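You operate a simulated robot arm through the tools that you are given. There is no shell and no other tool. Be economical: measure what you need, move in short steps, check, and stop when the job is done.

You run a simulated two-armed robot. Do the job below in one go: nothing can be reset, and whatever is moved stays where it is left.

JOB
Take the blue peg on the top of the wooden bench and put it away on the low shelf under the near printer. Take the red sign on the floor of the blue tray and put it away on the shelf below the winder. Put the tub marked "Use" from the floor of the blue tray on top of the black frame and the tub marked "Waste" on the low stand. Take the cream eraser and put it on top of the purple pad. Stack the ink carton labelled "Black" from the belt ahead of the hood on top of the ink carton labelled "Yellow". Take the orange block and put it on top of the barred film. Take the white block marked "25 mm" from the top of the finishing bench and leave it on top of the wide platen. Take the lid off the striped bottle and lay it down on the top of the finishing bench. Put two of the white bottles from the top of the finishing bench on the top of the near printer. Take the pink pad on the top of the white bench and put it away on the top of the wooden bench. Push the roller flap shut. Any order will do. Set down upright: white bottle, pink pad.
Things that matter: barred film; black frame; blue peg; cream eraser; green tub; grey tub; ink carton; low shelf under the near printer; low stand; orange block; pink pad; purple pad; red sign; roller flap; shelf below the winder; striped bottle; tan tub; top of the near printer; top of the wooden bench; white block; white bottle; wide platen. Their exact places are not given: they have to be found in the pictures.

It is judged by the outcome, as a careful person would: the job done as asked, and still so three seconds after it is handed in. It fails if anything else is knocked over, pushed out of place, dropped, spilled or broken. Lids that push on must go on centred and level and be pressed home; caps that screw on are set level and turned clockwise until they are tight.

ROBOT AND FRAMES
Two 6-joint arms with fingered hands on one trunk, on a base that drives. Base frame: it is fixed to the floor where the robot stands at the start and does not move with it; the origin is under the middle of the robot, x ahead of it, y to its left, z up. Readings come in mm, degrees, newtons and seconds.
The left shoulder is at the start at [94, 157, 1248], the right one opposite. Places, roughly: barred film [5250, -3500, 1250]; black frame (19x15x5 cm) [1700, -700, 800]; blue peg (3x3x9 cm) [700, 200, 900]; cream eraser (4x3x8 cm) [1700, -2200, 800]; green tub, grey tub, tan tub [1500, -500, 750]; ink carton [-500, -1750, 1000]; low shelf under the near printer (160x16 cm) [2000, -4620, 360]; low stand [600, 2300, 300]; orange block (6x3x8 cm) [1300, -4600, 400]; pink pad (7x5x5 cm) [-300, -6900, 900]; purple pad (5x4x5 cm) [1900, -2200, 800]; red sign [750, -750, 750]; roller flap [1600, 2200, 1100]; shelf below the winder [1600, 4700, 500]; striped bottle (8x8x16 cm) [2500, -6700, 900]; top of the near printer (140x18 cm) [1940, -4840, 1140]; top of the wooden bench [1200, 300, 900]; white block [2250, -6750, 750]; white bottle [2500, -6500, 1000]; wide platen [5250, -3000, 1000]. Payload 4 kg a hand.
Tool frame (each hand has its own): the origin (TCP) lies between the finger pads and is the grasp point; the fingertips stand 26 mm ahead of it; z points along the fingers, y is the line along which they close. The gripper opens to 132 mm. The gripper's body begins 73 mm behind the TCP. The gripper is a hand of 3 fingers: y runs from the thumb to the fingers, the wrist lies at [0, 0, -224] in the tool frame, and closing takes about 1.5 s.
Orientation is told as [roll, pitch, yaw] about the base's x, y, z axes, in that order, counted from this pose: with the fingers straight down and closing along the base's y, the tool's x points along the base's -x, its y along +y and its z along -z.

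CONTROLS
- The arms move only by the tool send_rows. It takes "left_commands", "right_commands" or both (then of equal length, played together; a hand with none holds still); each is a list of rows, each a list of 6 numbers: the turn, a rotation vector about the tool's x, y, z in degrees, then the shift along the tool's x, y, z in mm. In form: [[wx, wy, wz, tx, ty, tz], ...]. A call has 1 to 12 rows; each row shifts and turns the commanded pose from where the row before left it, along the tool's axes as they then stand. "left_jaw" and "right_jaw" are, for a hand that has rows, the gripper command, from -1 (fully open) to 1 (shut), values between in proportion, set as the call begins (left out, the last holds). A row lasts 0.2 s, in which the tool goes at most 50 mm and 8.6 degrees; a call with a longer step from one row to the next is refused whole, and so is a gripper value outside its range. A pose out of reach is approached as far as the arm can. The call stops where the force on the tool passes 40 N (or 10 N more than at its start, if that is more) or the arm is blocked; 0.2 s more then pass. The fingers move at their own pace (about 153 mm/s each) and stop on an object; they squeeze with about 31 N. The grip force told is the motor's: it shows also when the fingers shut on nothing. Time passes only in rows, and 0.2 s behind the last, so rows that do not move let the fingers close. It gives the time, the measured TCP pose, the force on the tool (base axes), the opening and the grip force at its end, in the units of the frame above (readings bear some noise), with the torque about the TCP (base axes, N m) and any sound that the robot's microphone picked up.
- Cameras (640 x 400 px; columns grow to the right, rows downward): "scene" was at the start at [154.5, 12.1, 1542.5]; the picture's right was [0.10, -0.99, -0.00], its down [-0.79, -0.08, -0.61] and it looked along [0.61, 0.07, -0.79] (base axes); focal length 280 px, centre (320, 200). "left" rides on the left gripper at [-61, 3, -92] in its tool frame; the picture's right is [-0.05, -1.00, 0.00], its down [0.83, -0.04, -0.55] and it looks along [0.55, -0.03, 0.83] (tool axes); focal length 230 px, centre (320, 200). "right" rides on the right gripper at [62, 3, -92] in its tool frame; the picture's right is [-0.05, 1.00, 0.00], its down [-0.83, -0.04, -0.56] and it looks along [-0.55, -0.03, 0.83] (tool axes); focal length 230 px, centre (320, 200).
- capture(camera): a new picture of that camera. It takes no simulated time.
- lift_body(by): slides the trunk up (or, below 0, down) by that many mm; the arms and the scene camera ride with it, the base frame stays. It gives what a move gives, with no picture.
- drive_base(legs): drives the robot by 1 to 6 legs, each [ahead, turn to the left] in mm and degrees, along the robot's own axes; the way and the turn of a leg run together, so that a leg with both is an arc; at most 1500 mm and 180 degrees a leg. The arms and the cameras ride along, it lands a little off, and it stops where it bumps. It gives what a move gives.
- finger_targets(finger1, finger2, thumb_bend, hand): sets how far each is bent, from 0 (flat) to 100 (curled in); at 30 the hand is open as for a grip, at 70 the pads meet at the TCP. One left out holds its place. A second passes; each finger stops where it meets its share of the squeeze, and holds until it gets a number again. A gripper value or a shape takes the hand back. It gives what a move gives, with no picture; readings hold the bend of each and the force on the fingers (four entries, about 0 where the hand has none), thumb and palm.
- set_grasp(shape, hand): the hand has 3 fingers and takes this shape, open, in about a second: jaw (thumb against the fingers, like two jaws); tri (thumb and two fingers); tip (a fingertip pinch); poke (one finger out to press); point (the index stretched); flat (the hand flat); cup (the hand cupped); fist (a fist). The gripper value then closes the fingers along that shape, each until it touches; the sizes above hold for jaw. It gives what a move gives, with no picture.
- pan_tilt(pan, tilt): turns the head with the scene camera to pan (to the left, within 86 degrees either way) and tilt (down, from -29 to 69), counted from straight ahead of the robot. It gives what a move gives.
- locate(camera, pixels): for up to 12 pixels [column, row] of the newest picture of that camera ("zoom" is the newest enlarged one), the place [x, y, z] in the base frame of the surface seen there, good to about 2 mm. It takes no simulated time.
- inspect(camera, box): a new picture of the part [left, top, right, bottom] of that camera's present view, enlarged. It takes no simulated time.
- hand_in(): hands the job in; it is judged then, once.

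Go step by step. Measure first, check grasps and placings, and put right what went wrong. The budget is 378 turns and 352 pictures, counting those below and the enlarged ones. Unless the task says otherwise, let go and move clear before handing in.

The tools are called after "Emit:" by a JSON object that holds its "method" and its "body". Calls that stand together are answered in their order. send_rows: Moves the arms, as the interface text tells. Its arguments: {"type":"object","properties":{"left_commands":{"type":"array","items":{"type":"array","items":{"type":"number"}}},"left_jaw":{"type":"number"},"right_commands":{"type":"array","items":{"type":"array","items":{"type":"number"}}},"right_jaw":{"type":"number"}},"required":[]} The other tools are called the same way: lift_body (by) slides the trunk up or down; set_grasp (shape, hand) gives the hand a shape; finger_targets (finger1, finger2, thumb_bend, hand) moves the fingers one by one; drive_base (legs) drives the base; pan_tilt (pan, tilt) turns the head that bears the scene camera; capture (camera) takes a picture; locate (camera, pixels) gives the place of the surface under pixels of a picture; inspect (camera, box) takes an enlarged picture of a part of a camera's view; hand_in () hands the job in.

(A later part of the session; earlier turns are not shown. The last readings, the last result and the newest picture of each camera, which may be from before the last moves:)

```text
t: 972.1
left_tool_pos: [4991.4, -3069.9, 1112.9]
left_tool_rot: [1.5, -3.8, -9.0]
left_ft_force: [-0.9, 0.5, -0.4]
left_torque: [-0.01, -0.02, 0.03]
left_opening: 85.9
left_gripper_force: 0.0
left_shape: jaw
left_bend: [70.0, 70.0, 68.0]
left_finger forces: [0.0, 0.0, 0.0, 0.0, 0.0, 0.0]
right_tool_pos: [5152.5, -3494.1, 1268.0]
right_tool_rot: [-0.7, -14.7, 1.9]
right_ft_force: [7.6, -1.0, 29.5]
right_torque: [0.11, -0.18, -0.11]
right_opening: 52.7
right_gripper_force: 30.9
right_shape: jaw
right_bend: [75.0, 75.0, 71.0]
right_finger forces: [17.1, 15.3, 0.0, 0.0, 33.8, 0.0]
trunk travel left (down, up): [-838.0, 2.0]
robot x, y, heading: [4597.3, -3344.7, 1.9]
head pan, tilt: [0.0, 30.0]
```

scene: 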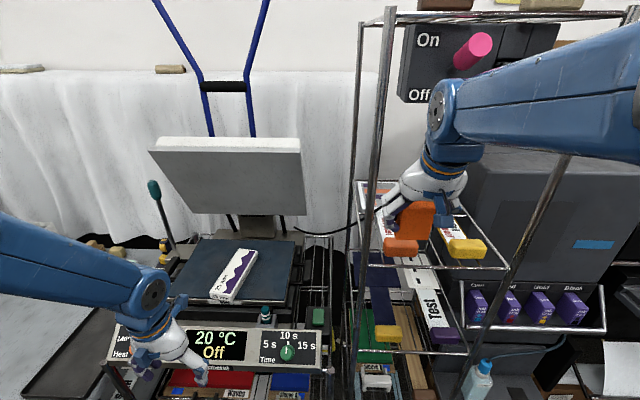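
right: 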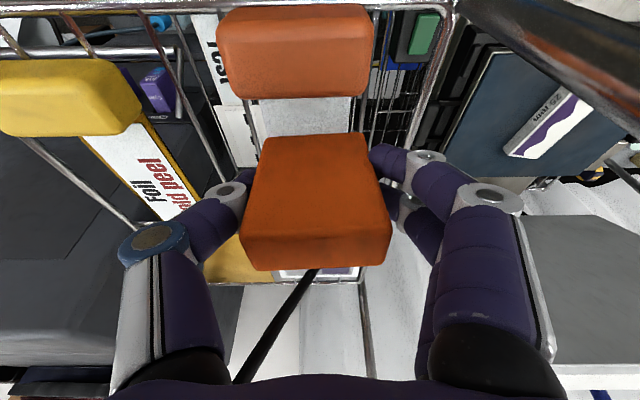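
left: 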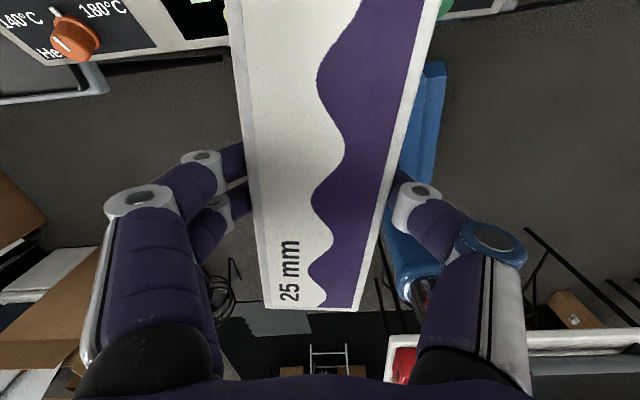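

Emit:
{"method": "send_rows", "body": {"right_commands": [[0, 0, 0, 0, 0, -2], [0, 0, 0, 0, 0, 0]]}}

Emit:
{"method": "send_rows", "body": {"right_commands": [[0, 0, 0, 0, 0, 0], [0, 0, 0, 0, 0, 0], [0, 0, 0, 0, 0, 0], [0, 0, 0, 0, 0, 0]], "right_jaw": -0.15}}

Emit:
{"method": "send_rows", "body": {"right_commands": [[0, 0, 0, 0, 0, -15], [0, 0, 0, 0, 0, -25], [0, 0, 0, 0, 0, -25], [0, 0, 0, 0, 0, -20]]}}

Emit:
{"method": "capture", "body": {"camera": "right"}}

```text
t: 972.7
left_tool_pos: [4993.1, -3068.7, 1110.5]
left_tool_rot: [1.5, -3.7, -9.1]
left_ft_force: [0.2, 0.2, -0.3]
left_torque: [-0.02, 0.03, 0.03]
left_opening: 86.3
left_gripper_force: 0.0
left_shape: jaw
left_bend: [70.0, 70.0, 68.0]
left_finger forces: [0.1, 0.1, 0.0, 0.0, 0.0, 0.0]
right_tool_pos: [5152.7, -3494.1, 1267.3]
right_tool_rot: [-0.8, -14.5, 1.9]
right_ft_force: [6.6, -0.3, 26.6]
right_torque: [0.16, -0.16, -0.12]
right_opening: 52.7
right_gripper_force: 31.1
right_shape: jaw
right_bend: [75.0, 75.0, 71.0]
right_finger forces: [17.2, 15.5, 0.0, 0.1, 33.2, 0.0]
trunk travel left (down, up): [-838.0, 2.0]
robot x, y, heading: [4601.9, -3336.4, 1.9]
head pan, tilt: [0.0, 30.0]
```

```text
t: 973.7
left_tool_pos: [4995.2, -3069.4, 1112.5]
left_tool_rot: [1.4, -3.8, -9.1]
left_ft_force: [-0.5, 0.7, -0.5]
left_torque: [0.01, 0.01, 0.02]
left_opening: 85.8
left_gripper_force: 0.0
left_shape: jaw
left_bend: [70.0, 70.0, 68.0]
left_finger forces: [0.1, 0.0, 0.0, 0.0, 0.0, 0.0]
right_tool_pos: [5152.5, -3495.1, 1265.1]
right_tool_rot: [-0.7, -14.2, 1.7]
right_ft_force: [-0.8, 0.5, 0.7]
right_torque: [0.02, -0.01, -0.03]
right_opening: 75.0
right_gripper_force: 0.1
right_shape: jaw
right_bend: [72.0, 72.0, 70.0]
right_finger forces: [0.1, 0.0, 0.0, 0.0, 0.0, 0.0]
trunk travel left (down, up): [-838.0, 2.0]
robot x, y, heading: [4602.1, -3345.3, 1.8]
head pan, tilt: [0.0, 30.0]
```

```text
t: 974.7
left_tool_pos: [4993.6, -3069.3, 1111.4]
left_tool_rot: [1.3, -3.6, -9.1]
left_ft_force: [0.1, -0.3, 0.4]
left_torque: [-0.02, 0.0, -0.01]
left_opening: 85.7
left_gripper_force: 0.0
left_shape: jaw
left_bend: [70.0, 70.0, 68.0]
left_finger forces: [0.1, 0.0, 0.0, 0.1, 0.0, 0.0]
right_tool_pos: [5137.7, -3495.6, 1329.1]
right_tool_rot: [-0.6, -11.7, 1.9]
right_ft_force: [-0.7, 0.2, -0.3]
right_torque: [0.0, 0.0, 0.02]
right_opening: 75.5
right_gripper_force: 0.0
right_shape: jaw
right_bend: [72.0, 72.0, 70.0]
right_finger forces: [0.0, 0.0, 0.1, 0.0, 0.1, 0.1]
trunk travel left (down, up): [-838.0, 2.0]
robot x, y, heading: [4598.6, -3341.4, 1.8]
head pan, tilt: [0.0, 30.0]
```

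```text
76 pictures are left
```

right: 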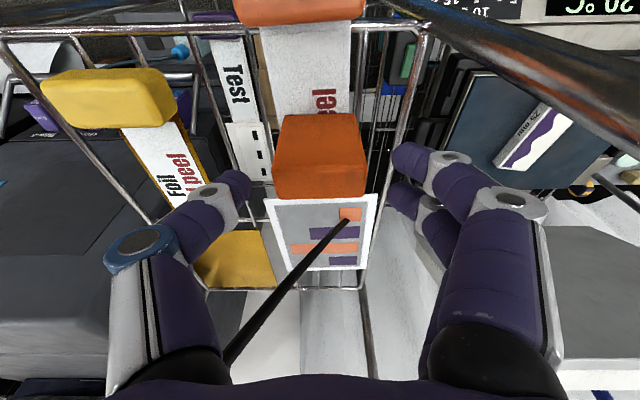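

The block stands on the film. I reverse carefully out of the rack.

Emit:
{"method": "drive_base", "body": {"legs": [[-60, 0]]}}

Emit:
{"method": "drive_base", "body": {"legs": [[-150, 0]]}}

Emit:
{"method": "lift_body", "body": {"by": -85}}

Emit:
{"method": "capture", "body": {"camera": "scene"}}

```text
t: 975.7
left_tool_pos: [4917.8, -3068.3, 1114.8]
left_tool_rot: [1.5, -4.4, -9.0]
left_ft_force: [0.2, 0.2, -0.1]
left_torque: [0.02, 0.04, -0.01]
left_opening: 85.8
left_gripper_force: 0.0
left_shape: jaw
left_bend: [70.0, 70.0, 68.0]
left_finger forces: [0.0, 0.0, 0.1, 0.0, 0.1, 0.1]
right_tool_pos: [5058.3, -3496.8, 1355.8]
right_tool_rot: [-0.7, -15.0, 1.7]
right_ft_force: [0.1, 0.0, -0.2]
right_torque: [-0.01, 0.09, 0.01]
right_opening: 75.3
right_gripper_force: 0.0
right_shape: jaw
right_bend: [72.0, 72.0, 70.0]
right_finger forces: [0.1, 0.1, 0.0, 0.1, 0.0, 0.0]
trunk travel left (down, up): [-838.0, 2.0]
robot x, y, heading: [4542.5, -3344.4, 1.4]
head pan, tilt: [0.0, 30.0]
```

```text
t: 977.0
left_tool_pos: [4829.3, -3071.6, 1090.4]
left_tool_rot: [0.9, -1.0, -8.9]
left_ft_force: [1.5, -0.3, -0.3]
left_torque: [0.0, 0.08, 0.02]
left_opening: 85.7
left_gripper_force: 0.1
left_shape: jaw
left_bend: [70.0, 70.0, 68.0]
left_finger forces: [0.1, 0.0, 0.1, 0.0, 0.0, 0.0]
right_tool_pos: [4982.8, -3498.8, 1322.0]
right_tool_rot: [-0.7, -11.4, 1.9]
right_ft_force: [0.7, -0.4, -1.3]
right_torque: [-0.04, 0.05, 0.0]
right_opening: 75.4
right_gripper_force: 0.1
right_shape: jaw
right_bend: [72.0, 72.0, 70.0]
right_finger forces: [0.0, 0.2, 0.1, 0.0, 0.0, 0.0]
trunk travel left (down, up): [-838.0, 2.0]
robot x, y, heading: [4387.3, -3350.4, 1.8]
head pan, tilt: [0.0, 30.0]
```

```text
t: 978.2
left_tool_pos: [4778.5, -3075.3, 1027.3]
left_tool_rot: [1.4, -3.9, -8.9]
left_ft_force: [-0.6, -0.2, 0.4]
left_torque: [0.04, -0.1, 0.02]
left_opening: 85.7
left_gripper_force: 0.1
left_shape: jaw
left_bend: [70.0, 70.0, 68.0]
left_finger forces: [0.0, 0.0, 0.1, 0.0, 0.0, 0.0]
right_tool_pos: [4919.6, -3501.9, 1256.3]
right_tool_rot: [-0.7, -13.2, 1.7]
right_ft_force: [-1.6, 0.6, -0.3]
right_torque: [0.0, -0.11, -0.02]
right_opening: 75.5
right_gripper_force: 0.1
right_shape: jaw
right_bend: [72.0, 72.0, 70.0]
right_finger forces: [0.1, 0.0, 0.1, 0.1, 0.0, 0.0]
trunk travel left (down, up): [-753.0, 87.0]
robot x, y, heading: [4391.8, -3350.4, 1.8]
head pan, tilt: [0.0, 30.0]
```

```text
75 pictures are left
```

scene: 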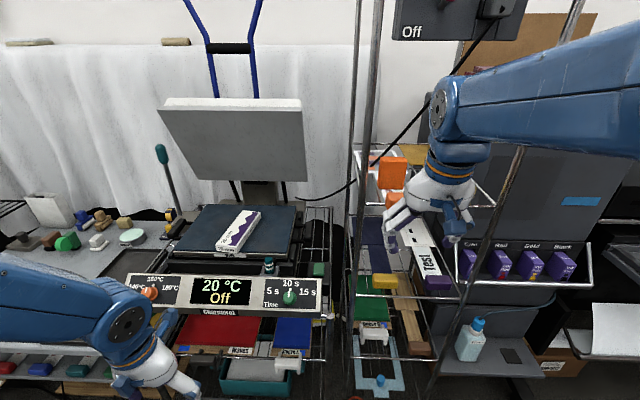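

Both blocks are placed. I bring the arms to carry pose and drive back to the finishing bench.

Emit:
{"method": "send_rows", "body": {"right_commands": [[0, 3, 0, 0, 0, 35], [0, 3, 0, 0, 0, 40], [0, 3, 0, 0, 10, 40], [0, 3, 0, 0, 10, 40], [0, 1, 0, 0, 10, 40], [0, 0, 0, 0, 10, 25]], "left_commands": [[0, 1.5, 0, -25, -10, 0], [0, 1.5, 0, -25, -10, 0], [0, 1, 0, -25, -10, 0], [0, 0, 0, -10, -10, 0], [0, 0, 0, 0, 0, 0], [0, 0, 0, 0, 0, 0]]}}

Emit:
{"method": "drive_base", "body": {"legs": [[0, -26], [0, -26], [0, -26], [0, -26]]}}

```text
t: 979.6
left_tool_pos: [4863.4, -3125.1, 1025.7]
left_tool_rot: [1.5, 0.6, -8.8]
left_ft_force: [0.1, 0.0, 0.0]
left_torque: [-0.01, 0.02, -0.01]
left_opening: 86.0
left_gripper_force: 0.0
left_shape: jaw
left_bend: [70.0, 70.0, 68.0]
left_finger forces: [0.1, 0.0, 0.1, 0.0, 0.0, 0.0]
right_tool_pos: [4954.8, -3462.6, 1042.2]
right_tool_rot: [-0.8, -0.9, 1.5]
right_ft_force: [0.8, 0.1, -0.5]
right_torque: [-0.03, -0.02, 0.0]
right_opening: 75.3
right_gripper_force: 0.0
right_shape: jaw
right_bend: [72.0, 72.0, 70.0]
right_finger forces: [0.0, 0.0, 0.0, 0.0, 0.0, 0.0]
trunk travel left (down, up): [-753.0, 87.0]
robot x, y, heading: [4389.3, -3350.5, 2.0]
head pan, tilt: [0.0, 30.0]
```

```text
t: 985.7
left_tool_pos: [4489.9, -3863.8, 1026.5]
left_tool_rot: [1.4, 0.6, -113.2]
left_ft_force: [-0.3, 0.3, -0.5]
left_torque: [0.03, 0.04, 0.02]
left_opening: 85.7
left_gripper_force: 0.1
left_shape: jaw
left_bend: [70.0, 70.0, 68.0]
left_finger forces: [0.0, 0.1, 0.1, 0.0, 0.1, 0.0]
right_tool_pos: [4138.3, -3866.3, 1043.7]
right_tool_rot: [-0.8, -1.0, -103.0]
right_ft_force: [-0.1, 0.1, -0.1]
right_torque: [-0.01, -0.02, 0.02]
right_opening: 75.5
right_gripper_force: 0.1
right_shape: jaw
right_bend: [72.0, 72.0, 70.0]
right_finger forces: [0.1, 0.0, 0.0, 0.1, 0.0, 0.0]
trunk travel left (down, up): [-753.0, 87.0]
robot x, y, heading: [4405.4, -3351.9, -102.4]
head pan, tilt: [0.0, 30.0]
```

Emit:
{"method": "drive_base", "body": {"legs": [[0, 5], [440, 0], [440, 0], [440, 0], [0, -10], [450, 0]]}}

Emit:
{"method": "drive_base", "body": {"legs": [[550, 0], [0, -20], [0, -20], [0, -20]]}}

```text
t: 996.4
left_tool_pos: [4137.0, -5579.4, 1035.5]
left_tool_rot: [1.7, -0.6, -118.2]
left_ft_force: [0.1, 0.0, 0.2]
left_torque: [0.01, -0.01, -0.01]
left_opening: 85.5
left_gripper_force: 0.1
left_shape: jaw
left_bend: [70.0, 70.0, 68.0]
left_finger forces: [0.0, 0.0, 0.0, 0.1, 0.1, 0.0]
right_tool_pos: [3784.7, -5550.8, 1052.9]
right_tool_rot: [-0.9, -2.1, -108.2]
right_ft_force: [0.1, 0.6, 0.1]
right_torque: [-0.01, 0.0, 0.0]
right_opening: 75.7
right_gripper_force: 0.0
right_shape: jaw
right_bend: [72.0, 72.0, 70.0]
right_finger forces: [0.0, 0.0, 0.0, 0.0, 0.0, 0.0]
trunk travel left (down, up): [-753.0, 87.0]
robot x, y, heading: [4086.2, -5081.9, -107.4]
head pan, tilt: [0.0, 30.0]
```

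```text
t: 1003.0
left_tool_pos: [3531.5, -5890.7, 1042.4]
left_tool_rot: [2.0, -1.6, -177.7]
left_ft_force: [0.0, -0.4, -0.3]
left_torque: [-0.01, -0.05, -0.01]
left_opening: 85.8
left_gripper_force: 0.0
left_shape: jaw
left_bend: [70.0, 70.0, 68.0]
left_finger forces: [0.0, 0.0, 0.0, 0.0, 0.0, 0.0]
right_tool_pos: [3379.2, -5569.5, 1060.8]
right_tool_rot: [-0.9, -3.1, -168.0]
right_ft_force: [-0.3, -0.7, 0.6]
right_torque: [0.01, 0.01, 0.02]
right_opening: 75.5
right_gripper_force: 0.1
right_shape: jaw
right_bend: [72.0, 72.0, 70.0]
right_finger forces: [0.1, 0.1, 0.0, 0.1, 0.1, 0.1]
trunk travel left (down, up): [-753.0, 87.0]
robot x, y, heading: [3924.5, -5607.8, -167.2]
head pan, tilt: [0.0, 30.0]
```

Emit:
{"method": "send_rows", "body": {"right_commands": [[0, 1.2, 0, -12, -20, 10], [0, 1.2, 0, -12, -20, 10]], "left_commands": [[1, 0.8, 0, -12, 20, 8], [1, 0.8, 0, -12, 20, 8]]}}

Emit:
{"method": "drive_base", "body": {"legs": [[0, 3], [480, 0], [490, 0], [490, 0], [0, 37], [0, 37]]}}

Emit:
{"method": "pan_tilt", "body": {"pan": 0, "tilt": 45}}

Emit:
{"method": "capture", "body": {"camera": "scene"}}

```text
t: 1003.6
left_tool_pos: [3521.9, -5931.2, 1032.2]
left_tool_rot: [-0.1, -0.5, -177.7]
left_ft_force: [-0.8, 1.1, -0.5]
left_torque: [0.05, -0.03, 0.01]
left_opening: 85.7
left_gripper_force: 0.1
left_shape: jaw
left_bend: [70.0, 70.0, 68.0]
left_finger forces: [0.1, 0.0, 0.1, 0.1, 0.0, 0.1]
right_tool_pos: [3360.1, -5531.1, 1049.5]
right_tool_rot: [-1.0, -1.4, -168.1]
right_ft_force: [-0.2, -0.5, -0.3]
right_torque: [0.05, -0.02, 0.0]
right_opening: 76.0
right_gripper_force: 0.0
right_shape: jaw
right_bend: [72.0, 72.0, 70.0]
right_finger forces: [0.0, 0.1, 0.1, 0.0, 0.1, 0.0]
trunk travel left (down, up): [-753.0, 87.0]
robot x, y, heading: [3927.8, -5606.6, -167.4]
head pan, tilt: [0.0, 30.0]
```

```text
t: 1015.6
left_tool_pos: [2746.0, -6468.1, 1035.0]
left_tool_rot: [0.1, -0.9, -101.0]
left_ft_force: [0.1, -0.2, -0.2]
left_torque: [-0.01, 0.0, 0.0]
left_opening: 85.8
left_gripper_force: 0.0
left_shape: jaw
left_bend: [70.0, 70.0, 68.0]
left_finger forces: [0.1, 0.0, 0.0, 0.1, 0.1, 0.0]
right_tool_pos: [2321.7, -6535.2, 1052.1]
right_tool_rot: [-1.0, -1.9, -91.4]
right_ft_force: [-0.6, -0.9, -0.1]
right_torque: [0.03, 0.01, -0.04]
right_opening: 75.9
right_gripper_force: 0.1
right_shape: jaw
right_bend: [72.0, 72.0, 70.0]
right_finger forces: [0.0, 0.0, 0.0, 0.1, 0.0, 0.0]
trunk travel left (down, up): [-753.0, 87.0]
robot x, y, heading: [2516.3, -6001.9, -90.8]
head pan, tilt: [0.0, 30.0]
```

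```text
t: 1016.3
left_tool_pos: [2746.4, -6448.4, 1043.6]
left_tool_rot: [0.2, -2.0, -101.1]
left_ft_force: [0.5, -0.5, 0.0]
left_torque: [-0.03, 0.03, -0.01]
left_opening: 85.7
left_gripper_force: 0.1
left_shape: jaw
left_bend: [70.0, 70.0, 68.0]
left_finger forces: [0.1, 0.0, 0.0, 0.0, 0.0, 0.1]
right_tool_pos: [2321.2, -6515.5, 1062.5]
right_tool_rot: [-1.1, -2.9, -91.6]
right_ft_force: [0.3, 0.9, 0.1]
right_torque: [-0.01, 0.06, -0.01]
right_opening: 75.9
right_gripper_force: 0.0
right_shape: jaw
right_bend: [72.0, 72.0, 70.0]
right_finger forces: [0.0, 0.1, 0.1, 0.0, 0.1, 0.0]
trunk travel left (down, up): [-753.0, 87.0]
robot x, y, heading: [2515.6, -6005.4, -90.3]
head pan, tilt: [0.0, 45.0]
```

```text
74 pictures are left
```

scene: 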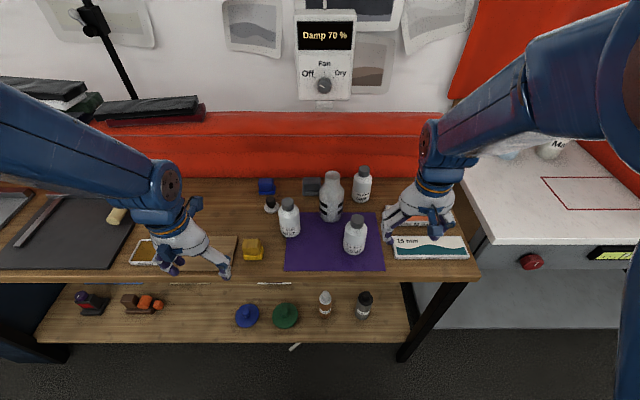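

Emit:
{"method": "inspect", "body": {"camera": "scene", "box": [260, 150, 400, 270]}}

Emit:
{"method": "locate", "body": {"camera": "scene", "pixels": [[288, 203], [282, 220], [297, 220], [289, 235], [356, 221], [347, 240], [364, 240], [355, 252], [362, 172], [331, 180]]}}

```text
3.33 times, centred on (330, 210) of scene
```

zoom: 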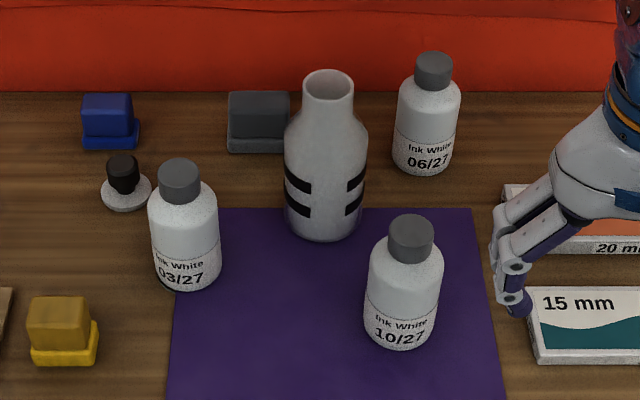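

```text
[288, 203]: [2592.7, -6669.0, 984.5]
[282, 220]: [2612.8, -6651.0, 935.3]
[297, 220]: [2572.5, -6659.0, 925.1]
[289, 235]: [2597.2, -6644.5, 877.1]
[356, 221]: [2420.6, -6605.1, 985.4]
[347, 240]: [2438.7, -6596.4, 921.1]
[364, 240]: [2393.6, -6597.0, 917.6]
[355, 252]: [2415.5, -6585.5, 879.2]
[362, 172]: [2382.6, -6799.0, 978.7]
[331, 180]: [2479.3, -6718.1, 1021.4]
```

Bottles A (2593,-6673) and B (2416,-6614), tops 985. I drive 130 ahead and move both hands above them.

Emit:
{"method": "drive_base", "body": {"legs": [[130, 0]]}}

Emit:
{"method": "send_rows", "body": {"left_commands": [[0, 0.6, 0, 0, 0, -10], [0, 0.6, 0, -12, -28, 0], [0, 0, 0, -15, -28, 0], [0, 0, 0, -15, -28, 0], [0, 0, 0, -15, -28, 0], [0, 0, 0, -10, -20, 0]], "right_commands": [[0, 1, 0, 5, 15, 0], [0, 1, 0, 5, 15, 0], [0, 0, 0, 5, 15, 0], [0, 0, 0, 5, 15, 0], [0, 0, 0, 5, 15, 0], [0, 0, 0, 5, 15, 0]], "left_jaw": -0.35, "right_jaw": -0.35}}

Emit:
{"method": "capture", "body": {"camera": "left"}}

Emit:
{"method": "capture", "body": {"camera": "right"}}

```text
t: 1017.6
left_tool_pos: [2746.1, -6562.9, 1050.7]
left_tool_rot: [0.5, -2.9, -100.9]
left_ft_force: [-1.0, -1.2, 0.3]
left_torque: [0.07, 0.01, 0.04]
left_opening: 85.8
left_gripper_force: 0.3
left_shape: jaw
left_bend: [70.0, 70.0, 68.0]
left_finger forces: [0.0, 0.0, 0.0, 0.0, 0.0, 0.0]
right_tool_pos: [2321.5, -6629.1, 1071.4]
right_tool_rot: [-1.0, -3.8, -91.3]
right_ft_force: [-0.1, -0.9, 0.5]
right_torque: [0.09, 0.04, -0.04]
right_opening: 76.1
right_gripper_force: 0.0
right_shape: jaw
right_bend: [72.0, 72.0, 70.0]
right_finger forces: [0.0, 0.0, 0.1, 0.0, 0.0, 0.0]
trunk travel left (down, up): [-753.0, 87.0]
robot x, y, heading: [2513.8, -6136.9, -90.1]
head pan, tilt: [0.0, 45.0]
```

```text
t: 1019.0
left_tool_pos: [2634.3, -6633.8, 1075.1]
left_tool_rot: [-3.8, -3.1, -98.7]
left_ft_force: [0.3, -0.5, 0.1]
left_torque: [-0.06, 0.02, 0.0]
left_opening: 88.9
left_gripper_force: 0.0
left_shape: jaw
left_bend: [69.0, 69.0, 66.0]
left_finger forces: [0.0, 0.0, 0.0, 0.1, 0.0, 0.0]
left hand out of reach, approached as far as the arm can: row 5, 6
right_tool_pos: [2384.7, -6625.3, 1072.3]
right_tool_rot: [3.6, -1.3, -93.4]
right_ft_force: [-0.5, -0.1, 0.1]
right_torque: [-0.01, 0.02, 0.0]
right_opening: 88.7
right_gripper_force: 0.1
right_shape: jaw
right_bend: [69.0, 69.0, 66.0]
right_finger forces: [0.0, 0.1, 0.0, 0.1, 0.1, 0.1]
right hand out of reach, approached as far as the arm can: row 5, 6
trunk travel left (down, up): [-753.0, 87.0]
robot x, y, heading: [2515.2, -6137.2, -90.1]
head pan, tilt: [0.0, 45.0]
```

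```text
72 pictures are left
```

left: 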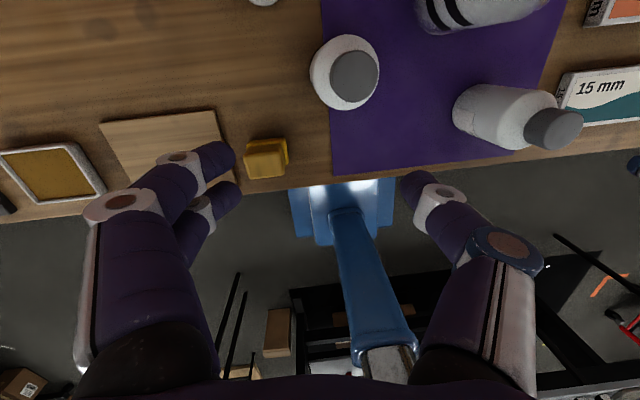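

```text
71 pictures are left
```

right: 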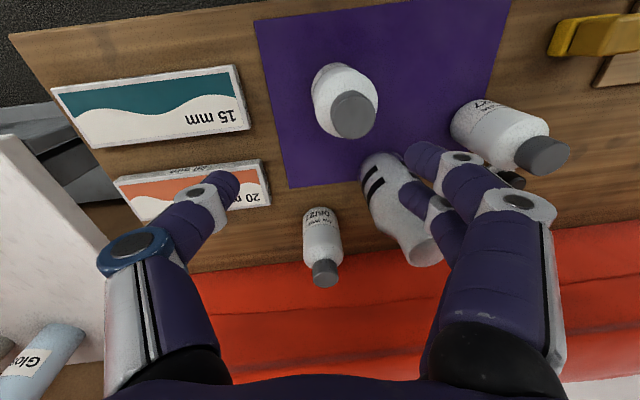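

The inner limit is ~125 mm lateral. I turn 8° right to take bottle A with the left hand, then 13° left for B with the right.

Emit:
{"method": "drive_base", "body": {"legs": [[0, -8]]}}

Emit:
{"method": "capture", "body": {"camera": "left"}}

Emit:
{"method": "locate", "body": {"camera": "left", "pixels": [[320, 60], [320, 90], [340, 75], [300, 75], [330, 110], [310, 120]]}}

```text
t: 1020.1
left_tool_pos: [2563.3, -6647.6, 1067.5]
left_tool_rot: [-4.1, -1.9, -106.8]
left_ft_force: [-0.7, -0.7, -0.1]
left_torque: [0.0, -0.02, 0.03]
left_opening: 88.6
left_gripper_force: 0.0
left_shape: jaw
left_bend: [69.0, 69.0, 66.0]
left_finger forces: [0.0, 0.0, 0.1, 0.0, 0.1, 0.0]
right_tool_pos: [2316.2, -6608.9, 1073.1]
right_tool_rot: [3.5, -1.4, -101.5]
right_ft_force: [-0.3, -0.7, 0.4]
right_torque: [0.04, -0.02, -0.02]
right_opening: 88.9
right_gripper_force: 0.0
right_shape: jaw
right_bend: [69.0, 69.0, 66.0]
right_finger forces: [0.0, 0.0, 0.0, 0.0, 0.0, 0.0]
trunk travel left (down, up): [-753.0, 87.0]
robot x, y, heading: [2519.1, -6132.5, -98.4]
head pan, tilt: [0.0, 45.0]
```

```text
70 pictures are left
```

left: 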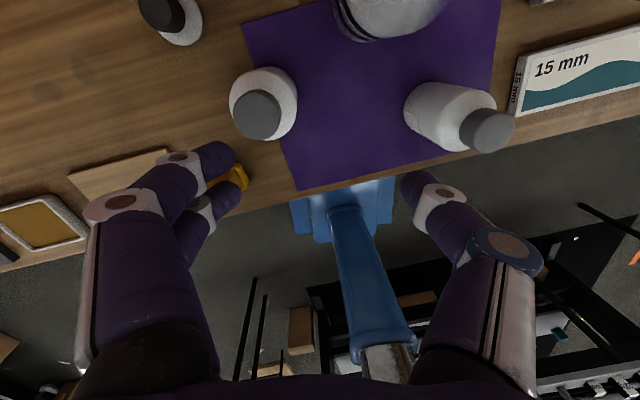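

```text
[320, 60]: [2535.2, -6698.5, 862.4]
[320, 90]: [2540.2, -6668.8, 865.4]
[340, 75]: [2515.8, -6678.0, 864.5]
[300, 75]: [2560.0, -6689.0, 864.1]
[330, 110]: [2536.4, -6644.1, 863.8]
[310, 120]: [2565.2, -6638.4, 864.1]
```

Emit:
{"method": "send_rows", "body": {"left_commands": [[-2, 1, 0, -8, 19, 0], [-2, 1, 0, -8, 19, 0], [0, 0, 0, 0, 0, 0]]}}

Emit:
{"method": "capture", "body": {"camera": "left"}}

Emit:
{"method": "locate", "body": {"camera": "left", "pixels": [[310, 140], [310, 120], [290, 130], [325, 130], [310, 155]]}}

```text
t: 1020.9
left_tool_pos: [2598.3, -6653.2, 1077.0]
left_tool_rot: [0.1, -1.2, -106.6]
left_ft_force: [0.8, 0.4, -0.2]
left_torque: [-0.02, -0.02, 0.0]
left_opening: 89.0
left_gripper_force: 0.0
left_shape: jaw
left_bend: [69.0, 69.0, 66.0]
left_finger forces: [0.0, 0.0, 0.0, 0.1, 0.1, 0.0]
right_tool_pos: [2315.8, -6589.0, 1087.6]
right_tool_rot: [5.1, -2.6, -102.2]
right_ft_force: [-0.1, -0.1, 0.3]
right_torque: [-0.05, -0.02, 0.0]
right_opening: 88.7
right_gripper_force: 0.1
right_shape: jaw
right_bend: [69.0, 69.0, 66.0]
right_finger forces: [0.0, 0.1, 0.1, 0.0, 0.1, 0.0]
trunk travel left (down, up): [-753.0, 87.0]
robot x, y, heading: [2515.4, -6138.1, -98.5]
head pan, tilt: [0.0, 45.0]
```

```text
69 pictures are left
```

left: 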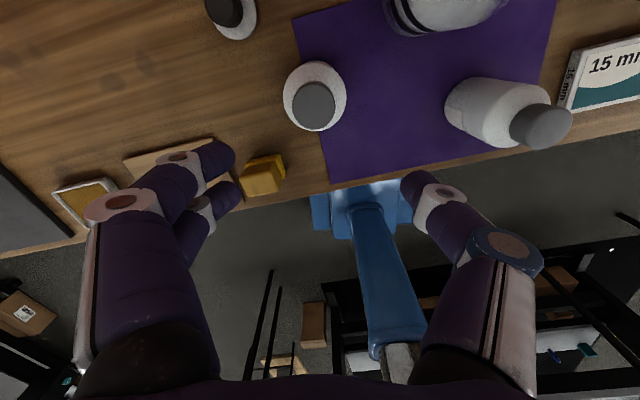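

```text
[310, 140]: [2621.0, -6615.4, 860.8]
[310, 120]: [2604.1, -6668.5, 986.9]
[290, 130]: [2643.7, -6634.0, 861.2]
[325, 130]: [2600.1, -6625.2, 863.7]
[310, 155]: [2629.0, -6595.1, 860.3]
```

Emit:
{"method": "send_rows", "body": {"left_commands": [[0, 1.2, 0, -12, 4, 0], [0, 0, 0, -11, 4, 10], [0, 0, 0, 0, 0, 35], [0, 0, 0, 0, 0, 35], [0, 0, 0, 0, 0, 35], [0, 0, 0, 0, 0, 25]]}}

Emit:
{"method": "capture", "body": {"camera": "left"}}

```text
t: 1022.3
left_tool_pos: [2600.4, -6680.3, 934.5]
left_tool_rot: [0.1, 0.1, -106.7]
left_ft_force: [0.1, 0.2, 0.1]
left_torque: [0.06, -0.01, 0.02]
left_opening: 88.9
left_gripper_force: 0.1
left_shape: jaw
left_bend: [69.0, 69.0, 66.0]
left_finger forces: [0.0, 0.0, 0.0, 0.0, 0.0, 0.0]
right_tool_pos: [2315.9, -6590.7, 1085.0]
right_tool_rot: [5.0, -2.4, -102.2]
right_ft_force: [-0.6, 0.1, -1.0]
right_torque: [0.04, 0.0, -0.01]
right_opening: 89.1
right_gripper_force: 0.0
right_shape: jaw
right_bend: [69.0, 69.0, 66.0]
right_finger forces: [0.0, 0.0, 0.1, 0.0, 0.0, 0.0]
trunk travel left (down, up): [-753.0, 87.0]
robot x, y, heading: [2513.4, -6140.2, -98.2]
head pan, tilt: [0.0, 45.0]
```

```text
68 pictures are left
```

left: 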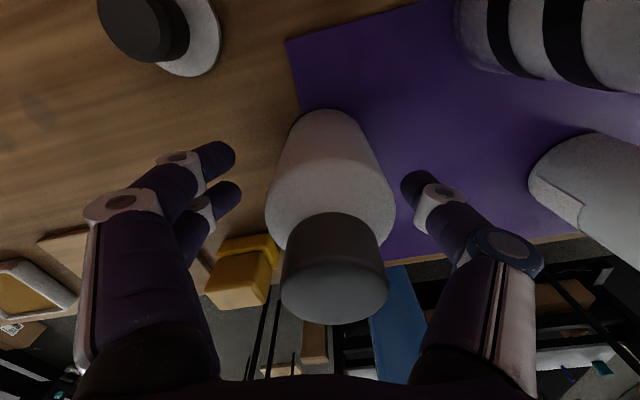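

Emit:
{"method": "send_rows", "body": {"left_commands": [[0, 0, 0, 0, -4, 7], [0, 0, 0, 0, 0, 6], [0, 0, 0, 0, 0, 0]]}}

Emit:
{"method": "send_rows", "body": {"left_commands": [[0, 0, 0, 0, 0, 0], [0, 0, 0, 0, 0, 0], [0, 0, 0, 0, 0, 0], [0, 0, 0, 0, 0, 0], [0, 0, 0, 0, 0, 0]], "left_jaw": 1}}

Emit:
{"method": "send_rows", "body": {"left_commands": [[0, 0, 0, 0, 0, -15], [0, 0, 0, 0, 0, -30], [0, 0, 0, 0, 0, -35], [0, 0, 0, 0, 0, -35], [0, 0, 0, 0, 0, -35], [0, 0, 0, 0, 0, -10]]}}

Emit:
{"method": "capture", "body": {"camera": "scene"}}

```text
t: 1023.1
left_tool_pos: [2597.5, -6678.1, 920.5]
left_tool_rot: [0.1, 0.2, -106.7]
left_ft_force: [0.0, 0.6, -0.5]
left_torque: [0.02, 0.02, 0.01]
left_opening: 88.8
left_gripper_force: 0.1
left_shape: jaw
left_bend: [69.0, 69.0, 66.0]
left_finger forces: [0.0, 0.0, 0.0, 0.0, 0.0, 0.0]
right_tool_pos: [2317.4, -6589.7, 1085.2]
right_tool_rot: [4.9, -2.5, -102.2]
right_ft_force: [-0.4, -0.7, -0.2]
right_torque: [-0.03, -0.01, -0.03]
right_opening: 89.0
right_gripper_force: 0.1
right_shape: jaw
right_bend: [69.0, 69.0, 66.0]
right_finger forces: [0.1, 0.0, 0.0, 0.0, 0.1, 0.0]
trunk travel left (down, up): [-753.0, 87.0]
robot x, y, heading: [2515.4, -6136.0, -98.3]
head pan, tilt: [0.0, 45.0]
```

```text
t: 1024.3
left_tool_pos: [2596.7, -6677.4, 921.6]
left_tool_rot: [0.1, 0.1, -106.8]
left_ft_force: [0.1, -0.9, 0.2]
left_torque: [0.01, 0.0, 0.03]
left_opening: 48.0
left_gripper_force: 30.5
left_shape: jaw
left_bend: [73.0, 74.0, 70.0]
left_finger forces: [14.4, 13.8, 0.1, 0.0, 27.9, 0.0]
right_tool_pos: [2317.5, -6590.7, 1086.0]
right_tool_rot: [5.0, -2.5, -102.1]
right_ft_force: [-0.2, 0.3, 0.3]
right_torque: [-0.01, -0.03, 0.01]
right_opening: 88.6
right_gripper_force: 0.0
right_shape: jaw
right_bend: [69.0, 69.0, 66.0]
right_finger forces: [0.1, 0.0, 0.0, 0.0, 0.0, 0.0]
trunk travel left (down, up): [-753.0, 87.0]
robot x, y, heading: [2516.0, -6137.6, -98.5]
head pan, tilt: [0.0, 45.0]
```

```text
t: 1025.7
left_tool_pos: [2595.3, -6677.4, 1082.7]
left_tool_rot: [0.0, 0.1, -106.6]
left_ft_force: [-0.7, -0.4, -2.9]
left_torque: [-0.01, 0.02, 0.02]
left_opening: 47.9
left_gripper_force: 31.3
left_shape: jaw
left_bend: [73.0, 74.0, 70.0]
left_finger forces: [14.5, 13.8, 0.1, 0.1, 27.8, 0.0]
right_tool_pos: [2317.1, -6590.6, 1085.2]
right_tool_rot: [5.0, -2.5, -102.2]
right_ft_force: [-0.7, 1.2, -0.7]
right_torque: [-0.01, -0.01, -0.04]
right_opening: 89.1
right_gripper_force: 0.1
right_shape: jaw
right_bend: [69.0, 69.0, 66.0]
right_finger forces: [0.0, 0.1, 0.0, 0.1, 0.0, 0.0]
trunk travel left (down, up): [-753.0, 87.0]
robot x, y, heading: [2517.8, -6138.4, -98.7]
head pan, tilt: [0.0, 45.0]
```

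```text
67 pictures are left
```

scene: 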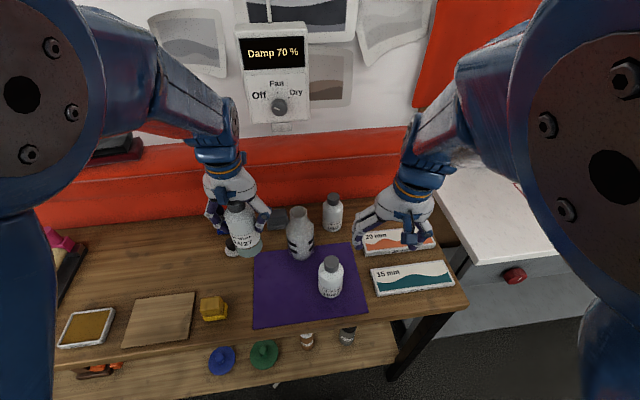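

Bottle A is held. I turn 13° left so the right hand comes over B.

Emit:
{"method": "drive_base", "body": {"legs": [[0, 13]]}}

Emit:
{"method": "send_rows", "body": {"right_commands": [[2, 1, 0, 0, 0, 0], [2, 1, 0, 0, 0, 0]]}}

Emit:
{"method": "capture", "body": {"camera": "right"}}

```text
t: 1026.9
left_tool_pos: [2715.0, -6646.6, 1080.6]
left_tool_rot: [-0.1, 0.1, -93.8]
left_ft_force: [-0.2, 0.0, -2.1]
left_torque: [-0.01, -0.04, -0.01]
left_opening: 48.1
left_gripper_force: 31.1
left_shape: jaw
left_bend: [73.0, 74.0, 70.0]
left_finger forces: [14.7, 13.8, 0.0, 0.0, 27.9, 0.0]
right_tool_pos: [2424.3, -6624.4, 1086.3]
right_tool_rot: [5.2, -2.4, -89.2]
right_ft_force: [0.5, -0.2, 0.3]
right_torque: [-0.02, -0.01, -0.02]
right_opening: 89.2
right_gripper_force: 0.0
right_shape: jaw
right_bend: [69.0, 69.0, 66.0]
right_finger forces: [0.1, 0.0, 0.0, 0.1, 0.0, 0.0]
trunk travel left (down, up): [-753.0, 87.0]
robot x, y, heading: [2517.5, -6138.1, -85.5]
head pan, tilt: [0.0, 45.0]
```

```text
t: 1027.5
left_tool_pos: [2715.2, -6631.8, 1088.7]
left_tool_rot: [0.2, -0.8, -93.6]
left_ft_force: [-0.1, -0.6, -1.6]
left_torque: [0.07, -0.01, -0.01]
left_opening: 47.8
left_gripper_force: 31.3
left_shape: jaw
left_bend: [73.0, 74.0, 70.0]
left_finger forces: [15.6, 15.0, 0.0, 0.0, 29.7, 0.1]
right_tool_pos: [2421.6, -6613.4, 1101.8]
right_tool_rot: [5.1, -1.4, -90.3]
right_ft_force: [-0.1, -0.3, 0.1]
right_torque: [0.0, 0.03, -0.02]
right_opening: 89.2
right_gripper_force: 0.1
right_shape: jaw
right_bend: [69.0, 69.0, 66.0]
right_finger forces: [0.0, 0.1, 0.0, 0.0, 0.0, 0.1]
trunk travel left (down, up): [-753.0, 87.0]
robot x, y, heading: [2515.1, -6137.2, -85.6]
head pan, tilt: [0.0, 45.0]
```

```text
66 pictures are left
```

right: 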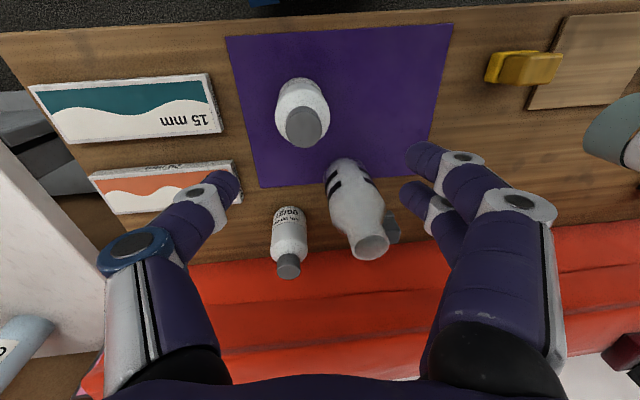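

Emit:
{"method": "locate", "body": {"camera": "right", "pixels": [[303, 127], [290, 125], [317, 127]]}}

Emit:
{"method": "drive_base", "body": {"legs": [[0, 4]]}}

Emit:
{"method": "send_rows", "body": {"right_commands": [[2.5, 0.7, 0, 0, -10, 5], [2.5, 0.7, 0, 0, -10, 5], [0, 0, 0, 0, -10, 5]]}}

```text
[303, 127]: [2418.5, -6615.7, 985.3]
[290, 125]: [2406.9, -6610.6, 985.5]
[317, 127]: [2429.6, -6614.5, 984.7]
```

```text
t: 1028.4
left_tool_pos: [2745.9, -6612.9, 1090.7]
left_tool_rot: [0.4, -1.0, -89.8]
left_ft_force: [0.3, -0.4, -1.9]
left_torque: [-0.04, -0.03, 0.0]
left_opening: 48.0
left_gripper_force: 30.9
left_shape: jaw
left_bend: [73.0, 74.0, 70.0]
left_finger forces: [15.4, 14.8, 0.0, 0.1, 29.8, 0.0]
right_tool_pos: [2451.7, -6613.4, 1100.9]
right_tool_rot: [5.2, -1.3, -86.4]
right_ft_force: [0.2, -0.6, -0.4]
right_torque: [0.04, 0.0, -0.03]
right_opening: 89.1
right_gripper_force: 0.0
right_shape: jaw
right_bend: [69.0, 69.0, 66.0]
right_finger forces: [0.0, 0.0, 0.0, 0.0, 0.1, 0.1]
trunk travel left (down, up): [-753.0, 87.0]
robot x, y, heading: [2514.0, -6135.4, -81.5]
head pan, tilt: [0.0, 45.0]
```

```text
t: 1029.2
left_tool_pos: [2746.8, -6591.7, 1099.8]
left_tool_rot: [0.4, -2.1, -89.7]
left_ft_force: [0.1, 0.0, -2.5]
left_torque: [0.02, 0.04, 0.05]
left_opening: 47.7
left_gripper_force: 31.0
left_shape: jaw
left_bend: [73.0, 74.0, 70.0]
left_finger forces: [15.7, 15.0, 0.0, 0.0, 29.8, 0.0]
right_tool_pos: [2420.4, -6596.0, 1089.6]
right_tool_rot: [-0.1, -0.4, -86.4]
right_ft_force: [0.6, -0.5, -1.2]
right_torque: [-0.01, -0.03, 0.03]
right_opening: 89.1
right_gripper_force: 0.0
right_shape: jaw
right_bend: [69.0, 69.0, 66.0]
right_finger forces: [0.1, 0.1, 0.0, 0.0, 0.1, 0.0]
trunk travel left (down, up): [-753.0, 87.0]
robot x, y, heading: [2514.3, -6138.6, -81.7]
head pan, tilt: [0.0, 45.0]
```

Emit:
{"method": "send_rows", "body": {"right_commands": [[0, 0.4, 0, -10, -2, 5], [0, 0, 0, -10, -1, 5], [0, 0, 0, 0, 0, 35], [0, 0, 0, 0, 0, 35], [0, 0, 0, 0, 0, 35], [0, 0, 0, 0, 0, 30]]}}

Emit:
{"method": "capture", "body": {"camera": "right"}}

```text
t: 1030.6
left_tool_pos: [2746.0, -6596.7, 1098.5]
left_tool_rot: [0.4, -1.9, -89.6]
left_ft_force: [-0.1, 0.4, -1.7]
left_torque: [0.01, -0.02, 0.0]
left_opening: 47.5
left_gripper_force: 31.0
left_shape: jaw
left_bend: [73.0, 74.0, 70.0]
left_finger forces: [15.5, 15.1, 0.0, 0.0, 29.8, 0.0]
right_tool_pos: [2416.4, -6622.0, 947.5]
right_tool_rot: [0.0, -0.5, -86.5]
right_ft_force: [0.6, -0.2, -0.7]
right_torque: [-0.01, 0.02, 0.02]
right_opening: 89.1
right_gripper_force: 0.1
right_shape: jaw
right_bend: [69.0, 69.0, 66.0]
right_finger forces: [0.1, 0.0, 0.0, 0.1, 0.0, 0.0]
trunk travel left (down, up): [-753.0, 87.0]
robot x, y, heading: [2516.5, -6140.3, -81.7]
head pan, tilt: [0.0, 45.0]
```

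```text
65 pictures are left
```

right: 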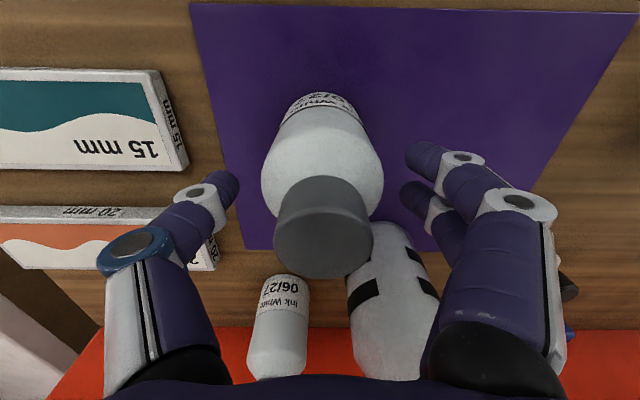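

Emit:
{"method": "send_rows", "body": {"right_commands": [[0, 0, 0, 5, 0, 9], [0, 0, 0, 0, 0, 9], [0, 0, 0, 0, 0, 8], [0, 0, 0, 0, 0, 0]]}}

Emit:
{"method": "send_rows", "body": {"right_commands": [[0, 0, 0, 0, 0, 0], [0, 0, 0, 0, 0, 0], [0, 0, 0, 0, 0, 0], [0, 0, 0, 0, 0, 0], [0, 0, 0, 0, 0, 0]], "right_jaw": 1}}

Emit:
{"method": "send_rows", "body": {"right_commands": [[0, 0, 0, 0, 0, -15], [0, 0, 0, 0, 0, -30], [0, 0, 0, 0, 0, -35], [0, 0, 0, 0, 0, -35], [0, 0, 0, 0, 0, -35], [0, 0, 0, 0, 0, -10]]}}

Emit:
{"method": "drive_base", "body": {"legs": [[-150, 0]]}}

Emit:
{"method": "capture", "body": {"camera": "scene"}}

```text
t: 1031.6
left_tool_pos: [2746.0, -6593.5, 1098.8]
left_tool_rot: [0.4, -2.0, -89.6]
left_ft_force: [-0.2, -1.0, -2.0]
left_torque: [0.01, -0.02, 0.01]
left_opening: 47.5
left_gripper_force: 30.7
left_shape: jaw
left_bend: [73.0, 74.0, 70.0]
left_finger forces: [15.6, 15.1, 0.0, 0.1, 29.8, 0.0]
right_tool_pos: [2417.1, -6616.6, 921.1]
right_tool_rot: [0.0, -0.5, -86.4]
right_ft_force: [-0.7, -1.0, 0.0]
right_torque: [0.01, -0.02, -0.01]
right_opening: 89.2
right_gripper_force: 0.1
right_shape: jaw
right_bend: [69.0, 69.0, 66.0]
right_finger forces: [0.1, 0.0, 0.0, 0.0, 0.0, 0.0]
trunk travel left (down, up): [-753.0, 87.0]
robot x, y, heading: [2516.1, -6138.5, -81.4]
head pan, tilt: [0.0, 45.0]
```

```text
t: 1032.8
left_tool_pos: [2746.7, -6594.3, 1098.7]
left_tool_rot: [0.5, -1.9, -89.5]
left_ft_force: [0.5, 0.2, -2.1]
left_torque: [0.03, 0.02, -0.02]
left_opening: 47.9
left_gripper_force: 30.8
left_shape: jaw
left_bend: [73.0, 74.0, 70.0]
left_finger forces: [15.6, 15.2, 0.1, 0.0, 29.8, 0.1]
right_tool_pos: [2418.1, -6616.7, 920.8]
right_tool_rot: [0.1, -0.5, -86.4]
right_ft_force: [-0.9, -0.2, -0.3]
right_torque: [0.02, -0.02, 0.04]
right_opening: 48.0
right_gripper_force: 30.8
right_shape: jaw
right_bend: [73.0, 73.0, 70.0]
right_finger forces: [14.4, 13.7, 0.0, 0.0, 27.9, 0.0]
trunk travel left (down, up): [-753.0, 87.0]
robot x, y, heading: [2512.6, -6136.1, -81.4]
head pan, tilt: [0.0, 45.0]
```

```text
t: 1034.2
left_tool_pos: [2745.6, -6595.3, 1098.8]
left_tool_rot: [0.4, -1.9, -89.5]
left_ft_force: [0.3, -0.4, -1.7]
left_torque: [0.0, -0.01, 0.02]
left_opening: 47.7
left_gripper_force: 31.1
left_shape: jaw
left_bend: [73.0, 74.0, 70.0]
left_finger forces: [15.7, 15.0, 0.0, 0.0, 29.8, 0.0]
right_tool_pos: [2420.3, -6613.3, 1082.2]
right_tool_rot: [0.0, -0.5, -86.3]
right_ft_force: [0.2, -0.6, -1.7]
right_torque: [0.02, -0.03, 0.02]
right_opening: 48.1
right_gripper_force: 31.1
right_shape: jaw
right_bend: [73.0, 73.0, 70.0]
right_finger forces: [14.5, 13.8, 0.0, 0.1, 27.9, 0.1]
trunk travel left (down, up): [-753.0, 87.0]
robot x, y, heading: [2510.8, -6137.3, -81.5]
head pan, tilt: [0.0, 45.0]
```

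```text
t: 1035.6
left_tool_pos: [2725.3, -6447.2, 1097.1]
left_tool_rot: [0.4, -1.7, -89.5]
left_ft_force: [0.0, 0.2, -1.7]
left_torque: [0.06, 0.0, -0.02]
left_opening: 47.8
left_gripper_force: 30.8
left_shape: jaw
left_bend: [73.0, 74.0, 70.0]
left_finger forces: [15.7, 14.9, 0.1, 0.1, 29.8, 0.1]
right_tool_pos: [2399.2, -6465.5, 1080.4]
right_tool_rot: [0.2, -0.3, -86.4]
right_ft_force: [-0.8, 0.1, -2.8]
right_torque: [0.01, 0.0, 0.02]
right_opening: 48.0
right_gripper_force: 31.0
right_shape: jaw
right_bend: [73.0, 73.0, 70.0]
right_finger forces: [14.6, 13.8, 0.0, 0.0, 28.0, 0.0]
trunk travel left (down, up): [-753.0, 87.0]
robot x, y, heading: [2493.4, -5988.6, -81.8]
head pan, tilt: [0.0, 45.0]
```

```text
64 pictures are left
```

scene: 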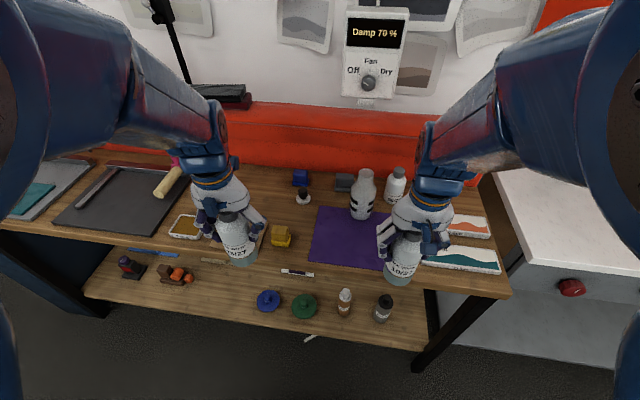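

Both bottles are held. I lower the hands slightly and drive west around the printer.

Emit:
{"method": "send_rows", "body": {"left_commands": [[0, 0.9, 0, 0, 0, 20], [0, 0.9, 0, 0, 0, 20], [0, 0, 0, 0, 0, 10]], "right_commands": [[0, 0, 0, -10, -20, 15], [0, 0, 0, -10, -20, 15], [0, 0, 0, 0, -20, 10]]}}

Emit:
{"method": "drive_base", "body": {"legs": [[0, -25], [0, -25], [0, -25], [0, -25]]}}

```text
t: 1036.4
left_tool_pos: [2722.4, -6428.0, 1058.7]
left_tool_rot: [0.7, -1.3, -89.4]
left_ft_force: [0.5, 0.9, -1.7]
left_torque: [0.01, -0.01, 0.01]
left_opening: 47.6
left_gripper_force: 31.5
left_shape: jaw
left_bend: [73.0, 74.0, 70.0]
left_finger forces: [15.6, 15.1, 0.1, 0.0, 29.8, 0.0]
right_tool_pos: [2335.6, -6467.8, 1052.2]
right_tool_rot: [0.4, -1.7, -86.4]
right_ft_force: [1.0, 0.6, -2.9]
right_torque: [-0.06, -0.02, 0.01]
right_opening: 47.5
right_gripper_force: 31.0
right_shape: jaw
right_bend: [73.0, 73.0, 70.0]
right_finger forces: [15.7, 14.5, 0.0, 0.0, 29.8, 0.0]
trunk travel left (down, up): [-753.0, 87.0]
robot x, y, heading: [2490.5, -5989.2, -81.5]
head pan, tilt: [0.0, 45.0]
```

```text
t: 1042.4
left_tool_pos: [2048.6, -6135.3, 1072.0]
left_tool_rot: [-3.5, -2.9, 171.7]
left_ft_force: [-0.5, -0.2, -1.6]
left_torque: [-0.01, -0.02, 0.01]
left_opening: 47.5
left_gripper_force: 31.5
left_shape: jaw
left_bend: [73.0, 74.0, 70.0]
left_finger forces: [16.3, 15.5, 0.0, 0.0, 30.2, 0.0]
right_tool_pos: [2081.7, -5750.1, 1066.6]
right_tool_rot: [0.5, -3.5, 173.0]
right_ft_force: [0.7, 0.1, -2.2]
right_torque: [0.01, 0.04, 0.01]
right_opening: 47.2
right_gripper_force: 31.3
right_shape: jaw
right_bend: [73.0, 74.0, 70.0]
right_finger forces: [15.9, 15.2, 0.0, 0.0, 30.4, 0.0]
trunk travel left (down, up): [-753.0, 87.0]
robot x, y, heading: [2489.6, -6000.9, 177.7]
head pan, tilt: [0.0, 45.0]
stopped in leg 4: the robot was blocked; the commanded pose is now the measured one
```

Emit:
{"method": "send_rows", "body": {"left_commands": [[-1.7, 1.5, 0, -20, 10, 10], [-1.7, 1.5, 0, -20, 10, 10]], "right_commands": [[0, 1.7, 0, -25, 0, 12], [0, 1.7, 0, -25, 0, 12]]}}

Emit:
{"method": "drive_base", "body": {"legs": [[420, 0], [420, 0], [420, 0], [420, 0], [370, 0]]}}

Emit:
{"method": "drive_base", "body": {"legs": [[0, -25], [0, -25], [0, -25]]}}

```text
t: 1043.0
left_tool_pos: [1997.6, -6151.1, 1057.2]
left_tool_rot: [2.1, -0.5, 171.1]
left_ft_force: [-1.4, 0.2, -1.8]
left_torque: [-0.01, -0.04, 0.02]
left_opening: 47.3
left_gripper_force: 30.6
left_shape: jaw
left_bend: [73.0, 74.0, 70.0]
left_finger forces: [16.2, 15.3, 0.1, 0.0, 30.3, 0.0]
right_tool_pos: [2026.6, -5743.4, 1041.1]
right_tool_rot: [0.5, 0.1, 173.0]
right_ft_force: [-0.4, 1.1, -1.7]
right_torque: [0.03, -0.02, 0.02]
right_opening: 47.4
right_gripper_force: 31.1
right_shape: jaw
right_bend: [73.0, 74.0, 70.0]
right_finger forces: [15.8, 15.1, 0.1, 0.0, 30.3, 0.0]
trunk travel left (down, up): [-753.0, 87.0]
robot x, y, heading: [2489.3, -5999.8, 177.7]
head pan, tilt: [0.0, 45.0]
```

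```text
t: 1054.0
left_tool_pos: [-35.7, -6092.5, 1059.1]
left_tool_rot: [2.1, -0.9, 171.5]
left_ft_force: [0.2, -0.2, -2.3]
left_torque: [0.0, 0.02, -0.01]
left_opening: 47.2
left_gripper_force: 31.0
left_shape: jaw
left_bend: [73.0, 74.0, 70.0]
left_finger forces: [16.3, 15.3, 0.0, 0.1, 30.3, 0.1]
right_tool_pos: [-9.2, -5686.0, 1044.4]
right_tool_rot: [0.5, -0.2, 173.5]
right_ft_force: [0.3, -0.1, -1.8]
right_torque: [0.02, 0.0, 0.02]
right_opening: 47.2
right_gripper_force: 31.3
right_shape: jaw
right_bend: [73.0, 74.0, 70.0]
right_finger forces: [15.9, 15.1, 0.0, 0.0, 30.1, 0.1]
trunk travel left (down, up): [-753.0, 87.0]
robot x, y, heading: [450.2, -5939.7, 178.4]
head pan, tilt: [0.0, 45.0]
```

```text
t: 1058.5
left_tool_pos: [178.6, -5520.8, 1067.9]
left_tool_rot: [1.3, -2.1, 96.7]
left_ft_force: [0.2, -0.5, -1.7]
left_torque: [-0.03, 0.01, -0.01]
left_opening: 47.3
left_gripper_force: 30.8
left_shape: jaw
left_bend: [73.0, 74.0, 70.0]
left_finger forces: [16.1, 14.4, 0.0, 0.0, 29.3, 0.0]
right_tool_pos: [580.3, -5442.6, 1051.7]
right_tool_rot: [0.7, -1.1, 98.2]
right_ft_force: [-0.5, 0.6, -1.8]
right_torque: [0.01, 0.0, 0.0]
right_opening: 47.1
right_gripper_force: 31.0
right_shape: jaw
right_bend: [73.0, 74.0, 70.0]
right_finger forces: [15.8, 14.4, 0.1, 0.0, 29.3, 0.1]
trunk travel left (down, up): [-753.0, 87.0]
robot x, y, heading: [441.9, -5935.5, 103.2]
head pan, tilt: [0.0, 45.0]
```

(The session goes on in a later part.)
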